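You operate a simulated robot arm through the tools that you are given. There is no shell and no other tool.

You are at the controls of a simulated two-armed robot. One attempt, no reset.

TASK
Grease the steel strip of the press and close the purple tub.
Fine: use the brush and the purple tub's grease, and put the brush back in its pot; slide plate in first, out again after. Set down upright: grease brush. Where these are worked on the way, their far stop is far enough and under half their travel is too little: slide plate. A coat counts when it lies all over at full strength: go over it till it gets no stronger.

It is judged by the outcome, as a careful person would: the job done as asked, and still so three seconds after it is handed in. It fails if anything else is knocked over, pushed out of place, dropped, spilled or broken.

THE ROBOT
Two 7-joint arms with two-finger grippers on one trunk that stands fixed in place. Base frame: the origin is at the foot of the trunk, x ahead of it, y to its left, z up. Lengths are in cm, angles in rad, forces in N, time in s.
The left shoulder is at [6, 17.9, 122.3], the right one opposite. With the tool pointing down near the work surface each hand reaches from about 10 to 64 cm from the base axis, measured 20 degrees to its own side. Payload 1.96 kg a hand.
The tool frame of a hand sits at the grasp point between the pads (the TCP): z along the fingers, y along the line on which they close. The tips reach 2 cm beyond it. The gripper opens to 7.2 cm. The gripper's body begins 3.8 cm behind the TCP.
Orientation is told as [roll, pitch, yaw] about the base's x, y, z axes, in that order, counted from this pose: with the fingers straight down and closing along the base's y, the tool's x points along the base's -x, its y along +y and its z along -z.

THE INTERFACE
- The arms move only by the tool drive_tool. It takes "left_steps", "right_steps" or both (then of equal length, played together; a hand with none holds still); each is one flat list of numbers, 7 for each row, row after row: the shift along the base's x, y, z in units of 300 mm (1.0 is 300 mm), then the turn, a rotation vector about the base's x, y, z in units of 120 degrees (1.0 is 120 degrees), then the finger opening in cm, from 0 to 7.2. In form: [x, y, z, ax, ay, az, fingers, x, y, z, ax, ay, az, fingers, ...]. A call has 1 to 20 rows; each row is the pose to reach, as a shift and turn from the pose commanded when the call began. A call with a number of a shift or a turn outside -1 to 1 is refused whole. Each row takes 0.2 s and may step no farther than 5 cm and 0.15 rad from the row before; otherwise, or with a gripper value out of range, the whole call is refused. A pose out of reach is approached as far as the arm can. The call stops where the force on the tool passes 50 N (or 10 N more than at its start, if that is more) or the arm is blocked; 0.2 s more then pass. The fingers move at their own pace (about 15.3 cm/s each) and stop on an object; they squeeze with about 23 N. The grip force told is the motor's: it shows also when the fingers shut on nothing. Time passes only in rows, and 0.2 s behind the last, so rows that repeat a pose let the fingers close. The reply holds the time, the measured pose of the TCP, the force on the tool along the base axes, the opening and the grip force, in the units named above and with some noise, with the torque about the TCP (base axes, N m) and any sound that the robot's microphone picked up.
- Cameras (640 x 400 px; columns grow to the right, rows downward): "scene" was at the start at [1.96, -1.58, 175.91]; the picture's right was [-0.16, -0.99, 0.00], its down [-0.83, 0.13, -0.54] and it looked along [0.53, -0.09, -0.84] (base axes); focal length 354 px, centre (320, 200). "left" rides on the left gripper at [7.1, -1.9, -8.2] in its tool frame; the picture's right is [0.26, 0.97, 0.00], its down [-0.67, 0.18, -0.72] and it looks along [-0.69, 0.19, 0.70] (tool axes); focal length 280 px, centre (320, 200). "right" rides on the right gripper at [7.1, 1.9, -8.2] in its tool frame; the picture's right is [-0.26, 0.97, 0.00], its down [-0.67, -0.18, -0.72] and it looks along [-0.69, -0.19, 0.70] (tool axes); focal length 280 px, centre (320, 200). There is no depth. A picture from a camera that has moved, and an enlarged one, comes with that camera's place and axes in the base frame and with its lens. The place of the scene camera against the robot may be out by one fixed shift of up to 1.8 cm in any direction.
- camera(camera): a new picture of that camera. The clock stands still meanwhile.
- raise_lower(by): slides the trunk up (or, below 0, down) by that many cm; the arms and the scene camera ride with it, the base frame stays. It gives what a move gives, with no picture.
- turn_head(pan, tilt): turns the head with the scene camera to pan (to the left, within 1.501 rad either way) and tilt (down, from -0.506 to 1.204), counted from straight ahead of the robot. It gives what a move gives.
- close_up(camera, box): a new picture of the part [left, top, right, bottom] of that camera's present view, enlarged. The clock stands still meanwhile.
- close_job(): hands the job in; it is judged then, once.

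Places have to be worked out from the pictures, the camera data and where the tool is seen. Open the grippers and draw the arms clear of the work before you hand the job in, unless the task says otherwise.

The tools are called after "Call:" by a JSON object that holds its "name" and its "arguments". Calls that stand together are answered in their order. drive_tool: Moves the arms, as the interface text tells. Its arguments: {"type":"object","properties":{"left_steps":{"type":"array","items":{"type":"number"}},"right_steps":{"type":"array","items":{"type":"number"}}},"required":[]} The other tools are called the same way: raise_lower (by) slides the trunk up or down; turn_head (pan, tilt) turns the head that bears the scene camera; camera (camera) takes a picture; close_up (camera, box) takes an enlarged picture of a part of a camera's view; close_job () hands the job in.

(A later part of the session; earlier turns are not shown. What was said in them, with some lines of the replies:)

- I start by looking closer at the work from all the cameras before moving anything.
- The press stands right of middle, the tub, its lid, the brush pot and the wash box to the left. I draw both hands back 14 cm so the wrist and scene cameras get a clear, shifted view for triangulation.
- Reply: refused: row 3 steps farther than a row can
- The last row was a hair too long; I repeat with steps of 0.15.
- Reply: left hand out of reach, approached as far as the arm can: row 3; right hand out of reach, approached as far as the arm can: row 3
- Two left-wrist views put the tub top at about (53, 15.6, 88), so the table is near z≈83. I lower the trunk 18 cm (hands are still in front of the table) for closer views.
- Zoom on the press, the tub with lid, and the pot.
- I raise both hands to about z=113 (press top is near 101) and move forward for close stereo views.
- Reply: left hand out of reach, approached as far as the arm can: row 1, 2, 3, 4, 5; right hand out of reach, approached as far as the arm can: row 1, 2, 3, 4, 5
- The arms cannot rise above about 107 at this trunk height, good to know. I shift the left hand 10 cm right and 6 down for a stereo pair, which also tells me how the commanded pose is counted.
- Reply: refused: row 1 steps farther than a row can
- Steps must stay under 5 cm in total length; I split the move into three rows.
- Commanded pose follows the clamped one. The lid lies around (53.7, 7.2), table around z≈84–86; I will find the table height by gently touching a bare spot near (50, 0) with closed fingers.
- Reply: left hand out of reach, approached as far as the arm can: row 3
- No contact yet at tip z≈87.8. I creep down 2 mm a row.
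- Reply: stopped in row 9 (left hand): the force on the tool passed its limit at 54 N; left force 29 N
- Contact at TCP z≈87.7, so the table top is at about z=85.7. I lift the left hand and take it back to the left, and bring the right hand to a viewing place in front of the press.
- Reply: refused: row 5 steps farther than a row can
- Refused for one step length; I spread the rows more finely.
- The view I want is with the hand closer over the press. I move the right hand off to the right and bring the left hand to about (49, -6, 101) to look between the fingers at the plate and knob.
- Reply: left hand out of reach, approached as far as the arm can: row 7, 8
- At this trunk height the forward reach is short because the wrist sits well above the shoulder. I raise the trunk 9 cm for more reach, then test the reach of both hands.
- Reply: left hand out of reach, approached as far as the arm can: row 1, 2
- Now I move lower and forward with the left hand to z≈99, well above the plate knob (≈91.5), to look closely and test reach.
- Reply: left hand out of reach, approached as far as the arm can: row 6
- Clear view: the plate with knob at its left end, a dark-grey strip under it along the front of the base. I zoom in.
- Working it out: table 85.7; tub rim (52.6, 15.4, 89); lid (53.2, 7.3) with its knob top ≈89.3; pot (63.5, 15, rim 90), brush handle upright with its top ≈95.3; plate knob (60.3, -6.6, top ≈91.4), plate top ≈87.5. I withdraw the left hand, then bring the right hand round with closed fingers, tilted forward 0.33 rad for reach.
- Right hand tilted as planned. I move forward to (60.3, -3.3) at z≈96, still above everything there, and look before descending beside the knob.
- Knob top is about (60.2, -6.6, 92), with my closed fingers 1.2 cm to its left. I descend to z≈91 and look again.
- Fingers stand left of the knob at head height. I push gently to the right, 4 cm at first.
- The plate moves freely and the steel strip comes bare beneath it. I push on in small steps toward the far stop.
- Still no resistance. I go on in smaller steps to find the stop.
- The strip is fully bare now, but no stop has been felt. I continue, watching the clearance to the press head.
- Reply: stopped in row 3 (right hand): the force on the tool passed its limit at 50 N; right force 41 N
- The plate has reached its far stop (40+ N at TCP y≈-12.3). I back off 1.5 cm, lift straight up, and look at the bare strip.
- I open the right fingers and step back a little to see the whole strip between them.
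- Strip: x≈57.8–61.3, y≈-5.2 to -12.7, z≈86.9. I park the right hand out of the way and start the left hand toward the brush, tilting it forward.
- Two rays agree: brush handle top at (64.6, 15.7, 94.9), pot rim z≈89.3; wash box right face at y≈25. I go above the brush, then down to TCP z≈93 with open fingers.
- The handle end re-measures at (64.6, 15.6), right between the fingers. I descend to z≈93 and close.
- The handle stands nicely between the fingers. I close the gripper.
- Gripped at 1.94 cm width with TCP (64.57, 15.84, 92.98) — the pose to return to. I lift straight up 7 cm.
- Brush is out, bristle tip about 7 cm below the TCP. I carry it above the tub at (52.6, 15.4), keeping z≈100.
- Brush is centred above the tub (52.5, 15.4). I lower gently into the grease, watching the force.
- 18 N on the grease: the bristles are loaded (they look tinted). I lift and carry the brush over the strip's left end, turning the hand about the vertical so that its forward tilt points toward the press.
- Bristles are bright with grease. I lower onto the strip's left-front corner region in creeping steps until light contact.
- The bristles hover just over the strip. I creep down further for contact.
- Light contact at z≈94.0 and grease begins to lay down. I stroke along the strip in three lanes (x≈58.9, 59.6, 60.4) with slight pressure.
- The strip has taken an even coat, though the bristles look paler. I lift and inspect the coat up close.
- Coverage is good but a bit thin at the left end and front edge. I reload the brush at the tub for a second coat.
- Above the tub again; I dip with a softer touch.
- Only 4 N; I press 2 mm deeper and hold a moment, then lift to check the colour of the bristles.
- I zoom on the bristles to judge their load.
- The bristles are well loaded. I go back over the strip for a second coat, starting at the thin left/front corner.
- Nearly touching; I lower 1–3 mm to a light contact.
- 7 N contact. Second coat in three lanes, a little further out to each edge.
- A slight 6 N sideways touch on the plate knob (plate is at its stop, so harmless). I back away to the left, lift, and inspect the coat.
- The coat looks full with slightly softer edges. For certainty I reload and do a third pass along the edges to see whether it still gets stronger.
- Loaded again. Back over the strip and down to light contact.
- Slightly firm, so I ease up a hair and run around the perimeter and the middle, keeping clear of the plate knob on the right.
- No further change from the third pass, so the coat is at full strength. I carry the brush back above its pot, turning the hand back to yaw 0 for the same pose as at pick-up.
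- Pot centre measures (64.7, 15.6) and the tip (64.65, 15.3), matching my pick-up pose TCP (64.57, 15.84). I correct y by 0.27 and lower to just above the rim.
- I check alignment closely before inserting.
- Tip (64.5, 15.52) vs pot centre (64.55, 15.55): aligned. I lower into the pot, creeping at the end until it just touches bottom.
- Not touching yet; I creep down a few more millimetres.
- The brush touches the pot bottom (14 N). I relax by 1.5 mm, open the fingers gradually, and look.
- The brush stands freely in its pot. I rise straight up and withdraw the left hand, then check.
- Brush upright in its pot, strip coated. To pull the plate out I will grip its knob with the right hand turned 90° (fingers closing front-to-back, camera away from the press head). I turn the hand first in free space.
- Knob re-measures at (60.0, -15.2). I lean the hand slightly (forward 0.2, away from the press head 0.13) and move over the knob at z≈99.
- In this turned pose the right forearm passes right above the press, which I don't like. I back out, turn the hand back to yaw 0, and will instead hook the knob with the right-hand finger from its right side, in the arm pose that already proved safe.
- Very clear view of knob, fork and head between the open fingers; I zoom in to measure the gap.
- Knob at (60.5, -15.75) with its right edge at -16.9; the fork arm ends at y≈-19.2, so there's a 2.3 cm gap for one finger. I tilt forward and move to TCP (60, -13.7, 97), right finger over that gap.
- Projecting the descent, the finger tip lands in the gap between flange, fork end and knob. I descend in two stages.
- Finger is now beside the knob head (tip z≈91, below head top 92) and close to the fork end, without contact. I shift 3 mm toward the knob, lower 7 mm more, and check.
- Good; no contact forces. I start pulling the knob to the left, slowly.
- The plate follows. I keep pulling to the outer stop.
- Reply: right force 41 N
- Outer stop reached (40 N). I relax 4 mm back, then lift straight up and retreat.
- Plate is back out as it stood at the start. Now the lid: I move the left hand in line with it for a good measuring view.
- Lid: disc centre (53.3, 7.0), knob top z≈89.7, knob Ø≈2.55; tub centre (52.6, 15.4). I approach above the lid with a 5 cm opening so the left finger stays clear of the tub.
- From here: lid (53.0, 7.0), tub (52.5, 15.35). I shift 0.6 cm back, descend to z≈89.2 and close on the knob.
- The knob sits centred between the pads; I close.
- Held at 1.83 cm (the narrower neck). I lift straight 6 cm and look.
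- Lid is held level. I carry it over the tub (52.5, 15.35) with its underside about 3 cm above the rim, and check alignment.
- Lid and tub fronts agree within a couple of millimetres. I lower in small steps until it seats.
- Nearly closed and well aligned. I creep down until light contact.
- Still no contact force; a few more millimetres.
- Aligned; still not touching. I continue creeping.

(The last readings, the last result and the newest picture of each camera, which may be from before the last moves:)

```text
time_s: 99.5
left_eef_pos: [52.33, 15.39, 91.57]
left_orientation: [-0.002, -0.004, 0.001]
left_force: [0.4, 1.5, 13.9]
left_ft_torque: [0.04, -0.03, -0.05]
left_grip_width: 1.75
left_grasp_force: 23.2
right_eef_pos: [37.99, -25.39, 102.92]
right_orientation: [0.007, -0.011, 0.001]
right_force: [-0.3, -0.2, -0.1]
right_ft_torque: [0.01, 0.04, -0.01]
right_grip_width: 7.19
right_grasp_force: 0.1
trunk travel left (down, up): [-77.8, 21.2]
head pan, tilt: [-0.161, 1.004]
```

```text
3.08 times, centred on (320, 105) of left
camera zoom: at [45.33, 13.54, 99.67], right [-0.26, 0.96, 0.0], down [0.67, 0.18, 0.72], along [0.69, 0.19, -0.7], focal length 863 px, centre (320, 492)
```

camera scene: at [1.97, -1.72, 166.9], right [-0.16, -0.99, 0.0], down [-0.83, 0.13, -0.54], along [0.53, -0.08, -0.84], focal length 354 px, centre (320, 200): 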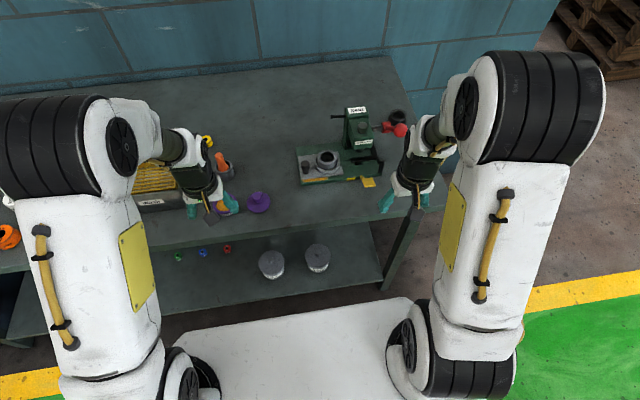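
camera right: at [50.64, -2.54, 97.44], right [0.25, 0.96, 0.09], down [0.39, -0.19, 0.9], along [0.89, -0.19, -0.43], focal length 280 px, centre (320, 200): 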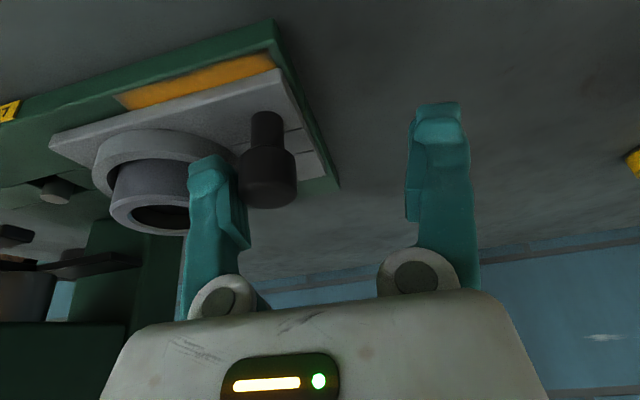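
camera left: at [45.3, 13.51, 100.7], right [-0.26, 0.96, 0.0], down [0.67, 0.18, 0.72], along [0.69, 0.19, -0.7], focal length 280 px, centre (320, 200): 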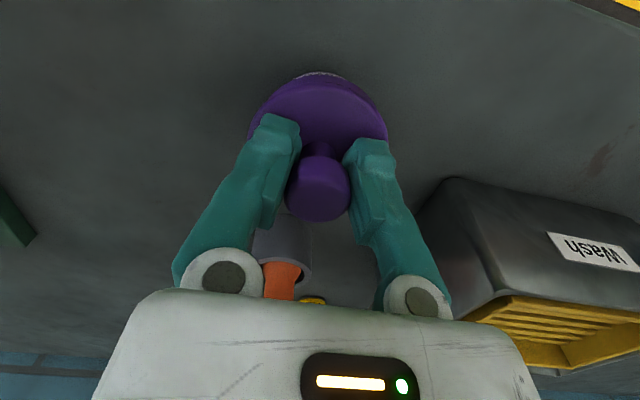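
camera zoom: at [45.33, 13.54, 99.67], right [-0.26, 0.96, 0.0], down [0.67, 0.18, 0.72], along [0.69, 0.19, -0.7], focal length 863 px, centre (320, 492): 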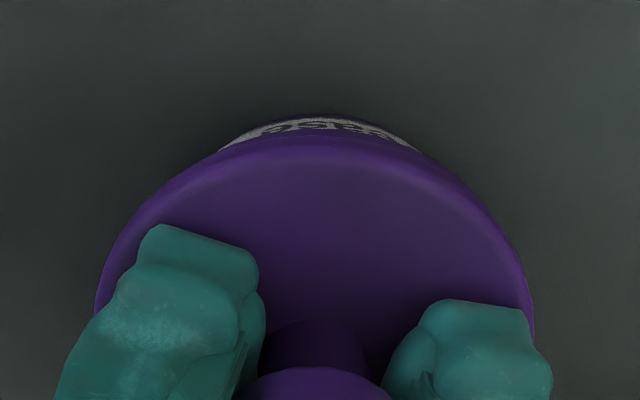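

Contact at 14 N, z≈91.6. I press slightly more to be sure it is seated and not just resting on an edge.

Call:
{"name": "drive_tool", "arguments": {"left_steps": [0, 0, -0.004, 0, 0, 0, 1, 0, 0, -0.008, 0, 0, 0, 1]}}

Call:
{"name": "close_up", "arguments": {"camera": "scene", "box": [190, 170, 270, 230]}}

```text
time_s: 100.1
left_eef_pos: [52.43, 15.38, 91.54]
left_orientation: [0.0, -0.005, 0.0]
left_force: [4.8, 1.3, 32.3]
left_ft_torque: [0.07, -0.2, -0.03]
left_grip_width: 1.68
left_grasp_force: 23.2
right_eef_pos: [37.84, -25.38, 102.95]
right_orientation: [0.008, -0.011, 0.002]
right_force: [-0.5, -0.9, -0.6]
right_ft_torque: [-0.02, 0.01, 0.04]
right_grip_width: 7.2
right_grasp_force: 0.1
trunk travel left (down, up): [-77.8, 21.2]
head pan, tilt: [-0.161, 1.004]
```

```text
6.67 times, centred on (230, 200) of scene
camera zoom: at [1.59, -1.68, 166.95], right [-0.16, -0.99, 0.0], down [-0.83, 0.13, -0.54], along [0.53, -0.09, -0.84], focal length 2361 px, centre (920, 200)
```

zoom: 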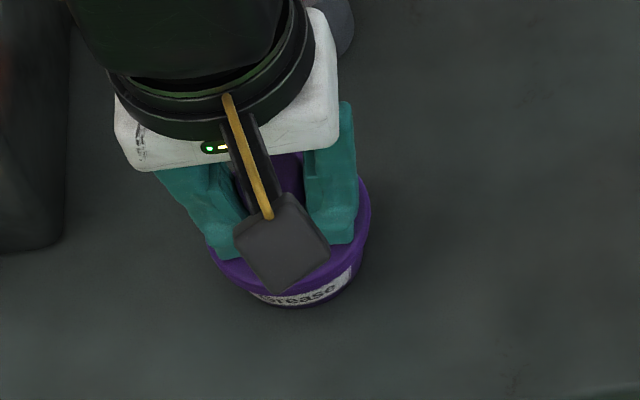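

It is rigidly seated at 32 N. I relax, release gently, and rise.

Call:
{"name": "drive_tool", "arguments": {"left_steps": [0, 0, 0.008, 0, 0, 0, 1, 0, 0, 0.01, 0, 0, 0, 1.8, 0, 0, 0.01, 0, 0, 0, 2.2, 0, 0, 0.01, 0, 0, 0, 3, 0, 0, 0.01, 0, 0, 0, 5, 0, 0, 0.01, 0, 0, 0, 5]}}

Call:
{"name": "camera", "arguments": {"camera": "left"}}

```text
time_s: 101.5
left_eef_pos: [52.11, 15.37, 91.57]
left_orientation: [-0.001, -0.001, 0.001]
left_force: [-2.5, -2.7, 21.6]
left_ft_torque: [-0.02, -0.04, 0.02]
left_grip_width: 4.68
left_grasp_force: 0.0
right_eef_pos: [37.88, -25.35, 102.89]
right_orientation: [0.007, -0.013, 0.003]
right_force: [0.9, 0.0, -0.4]
right_ft_torque: [0.0, 0.0, 0.0]
right_grip_width: 7.21
right_grasp_force: 0.1
trunk travel left (down, up): [-77.8, 21.2]
head pan, tilt: [-0.161, 1.004]
```

```text
taken
camera left: at [45.03, 13.48, 99.66], right [-0.26, 0.96, 0.0], down [0.67, 0.18, 0.72], along [0.69, 0.19, -0.7], focal length 280 px, centre (320, 200)
```

left: 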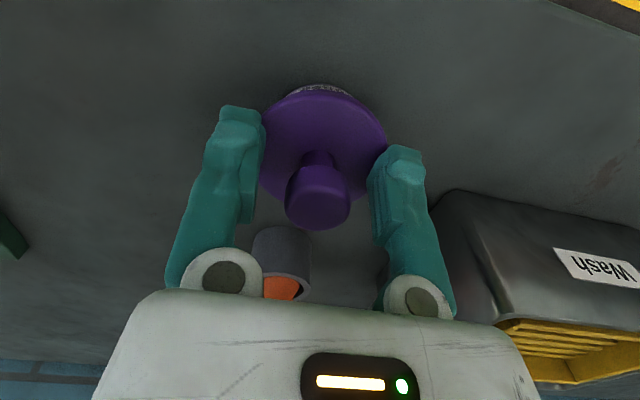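

Finger tips are resting on the lid disc (21 N); I rise straight up carefully, then look.

Call:
{"name": "drive_tool", "arguments": {"left_steps": [0, 0, 0.01, 0, 0, 0, 4.7, 0, 0, 0.03, 0, 0, 0, 5, 0, 0, 0.08, 0, 0, 0, 5, 0, 0, 0.18, 0, 0, 0, 5, 0, 0, 0.28, 0, 0, 0, 5]}}

Call:
{"name": "camera", "arguments": {"camera": "left"}}

Call:
{"name": "close_up", "arguments": {"camera": "left", "box": [230, 20, 430, 150]}}

Call:
{"name": "close_up", "arguments": {"camera": "scene", "box": [190, 160, 270, 230]}}

```text
time_s: 102.7
left_eef_pos: [52.34, 15.44, 99.79]
left_orientation: [-0.003, -0.001, -0.002]
left_force: [0.3, -0.1, 0.3]
left_ft_torque: [0.03, 0.0, 0.01]
left_grip_width: 5.0
left_grasp_force: 0.0
right_eef_pos: [38.0, -25.31, 102.95]
right_orientation: [0.006, -0.01, 0.002]
right_force: [-0.1, 0.4, 0.1]
right_ft_torque: [-0.04, -0.02, 0.04]
right_grip_width: 7.19
right_grasp_force: 0.0
trunk travel left (down, up): [-77.8, 21.2]
head pan, tilt: [-0.161, 1.004]
```

```text
taken
camera left: at [45.26, 13.66, 107.84], right [-0.26, 0.96, 0.0], down [0.67, 0.18, 0.72], along [0.69, 0.19, -0.7], focal length 280 px, centre (320, 200)
```

left: 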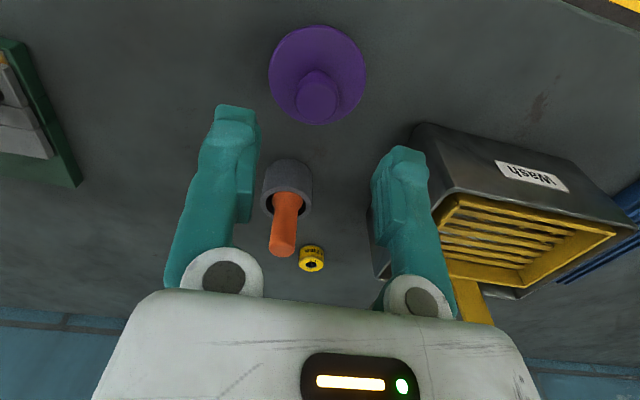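

```text
3.08 times, centred on (330, 85) of left
camera zoom: at [45.26, 13.66, 107.84], right [-0.26, 0.96, 0.0], down [0.67, 0.18, 0.72], along [0.69, 0.19, -0.7], focal length 863 px, centre (289, 554)
```

zoom: 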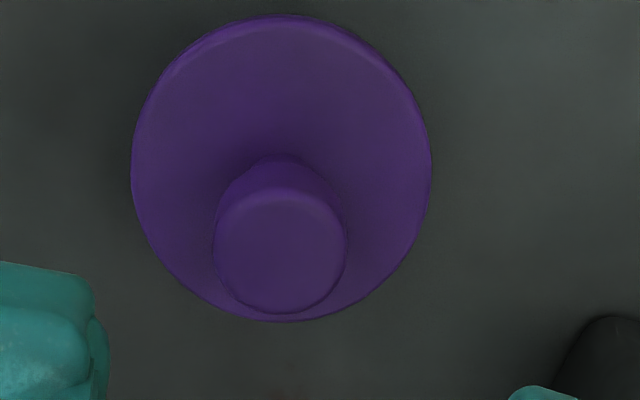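

```text
5.71 times, centred on (230, 195) of scene
camera zoom: at [1.87, -1.6, 166.9], right [-0.16, -0.99, 0.0], down [-0.83, 0.13, -0.54], along [0.53, -0.09, -0.84], focal length 2023 px, centre (834, 229)
```

zoom: 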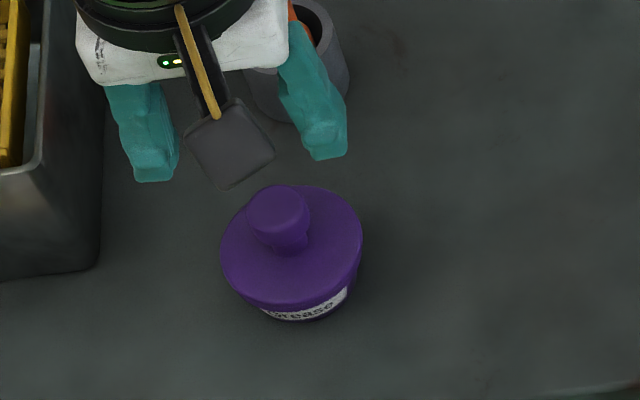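

The lid sits flush on the tub. I withdraw the left hand and open it, then take final looks at everything.

Call:
{"name": "drive_tool", "arguments": {"left_steps": [-0.1, 0, 0.05, 0, 0, 0, 7.2, -0.24, 0.05, 0.08, 0, 0, 0, 7.2, -0.38, 0.12, 0.08, 0, 0, 0, 7.2, -0.48, 0.24, 0.08, 0, 0, 0, 7.2, -0.55, 0.36, 0.08, 0, 0, 0, 7.2]}}

Call:
{"name": "camera", "arguments": {"camera": "scene"}}

Call:
{"name": "close_up", "arguments": {"camera": "scene", "box": [180, 130, 300, 230]}}

Call:
{"name": "close_up", "arguments": {"camera": "scene", "box": [280, 90, 420, 200]}}

Call:
{"name": "camera", "arguments": {"camera": "left"}}

```text
time_s: 103.9
left_eef_pos: [35.6, 26.23, 102.17]
left_orientation: [-0.004, 0.0, 0.0]
left_force: [-0.2, 0.0, 0.7]
left_ft_torque: [0.0, -0.03, 0.03]
left_grip_width: 7.21
left_grasp_force: 0.0
right_eef_pos: [38.09, -25.26, 102.98]
right_orientation: [0.008, -0.01, 0.002]
right_force: [0.0, 0.5, -0.1]
right_ft_torque: [0.01, 0.01, 0.01]
right_grip_width: 7.22
right_grasp_force: 0.1
trunk travel left (down, up): [-77.8, 21.2]
head pan, tilt: [-0.161, 1.004]
```

```text
taken
camera scene: at [1.92, -1.43, 166.91], right [-0.16, -0.99, 0.0], down [-0.83, 0.13, -0.54], along [0.53, -0.09, -0.84], focal length 354 px, centre (320, 200)
```

scene: 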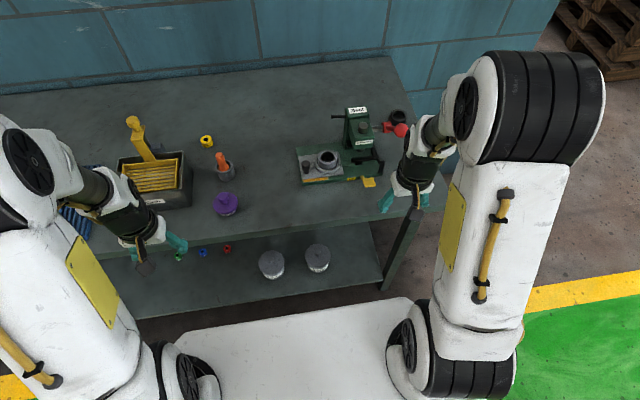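

```text
4.00 times, centred on (240, 180) of scene
camera zoom: at [1.92, -1.43, 166.91], right [-0.16, -0.99, 0.0], down [-0.83, 0.13, -0.54], along [0.53, -0.09, -0.84], focal length 1416 px, centre (640, 280)
```

zoom: 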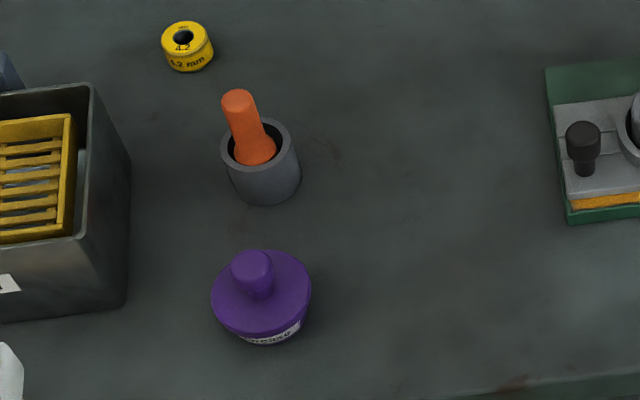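

```text
3.64 times, centred on (350, 145) of scene
camera zoom: at [1.92, -1.43, 166.91], right [-0.16, -0.99, 0.0], down [-0.83, 0.13, -0.54], along [0.53, -0.09, -0.84], focal length 1288 px, centre (211, 400)
```

zoom: 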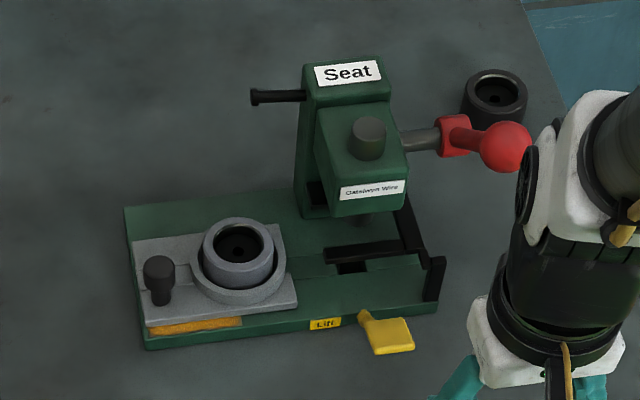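

```text
taken
camera left: at [28.52, 24.37, 110.23], right [-0.26, 0.96, 0.0], down [0.67, 0.19, 0.71], along [0.69, 0.19, -0.7], focal length 280 px, centre (320, 200)
```

left: 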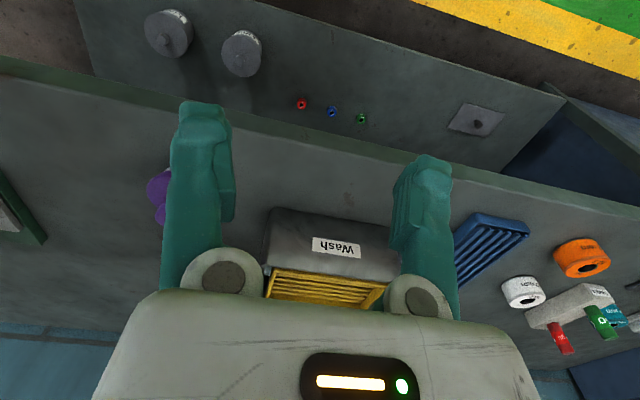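

Final state as seen in the pictures:
- The strip is greased.
- The plate is out at its stop.
- The brush stands upright in its pot.
- The purple tub is closed.
- Nothing else has moved.
- Both hands are open and clear.

I hand in the job.

Call:
{"name": "close_job", "arguments": {}}

```text
The job is handed in.
```

The press's steel strip is greased, the purple tub is closed, and I've handed the job in. No verdict has come back yet.

- **Slide plate:** it went in to its far stop first, which bared the whole strip. After greasing I pulled it back out to its outer stop.
- **Coat:** I went over the strip three times, reloading the brush from the purple tub before each pass. The third pass made no visible difference. The edges look slightly softer than the middle. They stayed the same after the last pass, so I took that as full strength.
- **Brush:** it is back in its pot, standing upright.
- **Tub:** the lid is seated level on the rim.

The brush hand nudged the plate knob lightly during the second coat, while the plate was already against its stop. In the last pictures nothing else had been knocked over or moved. Both grippers are open and clear of the work.
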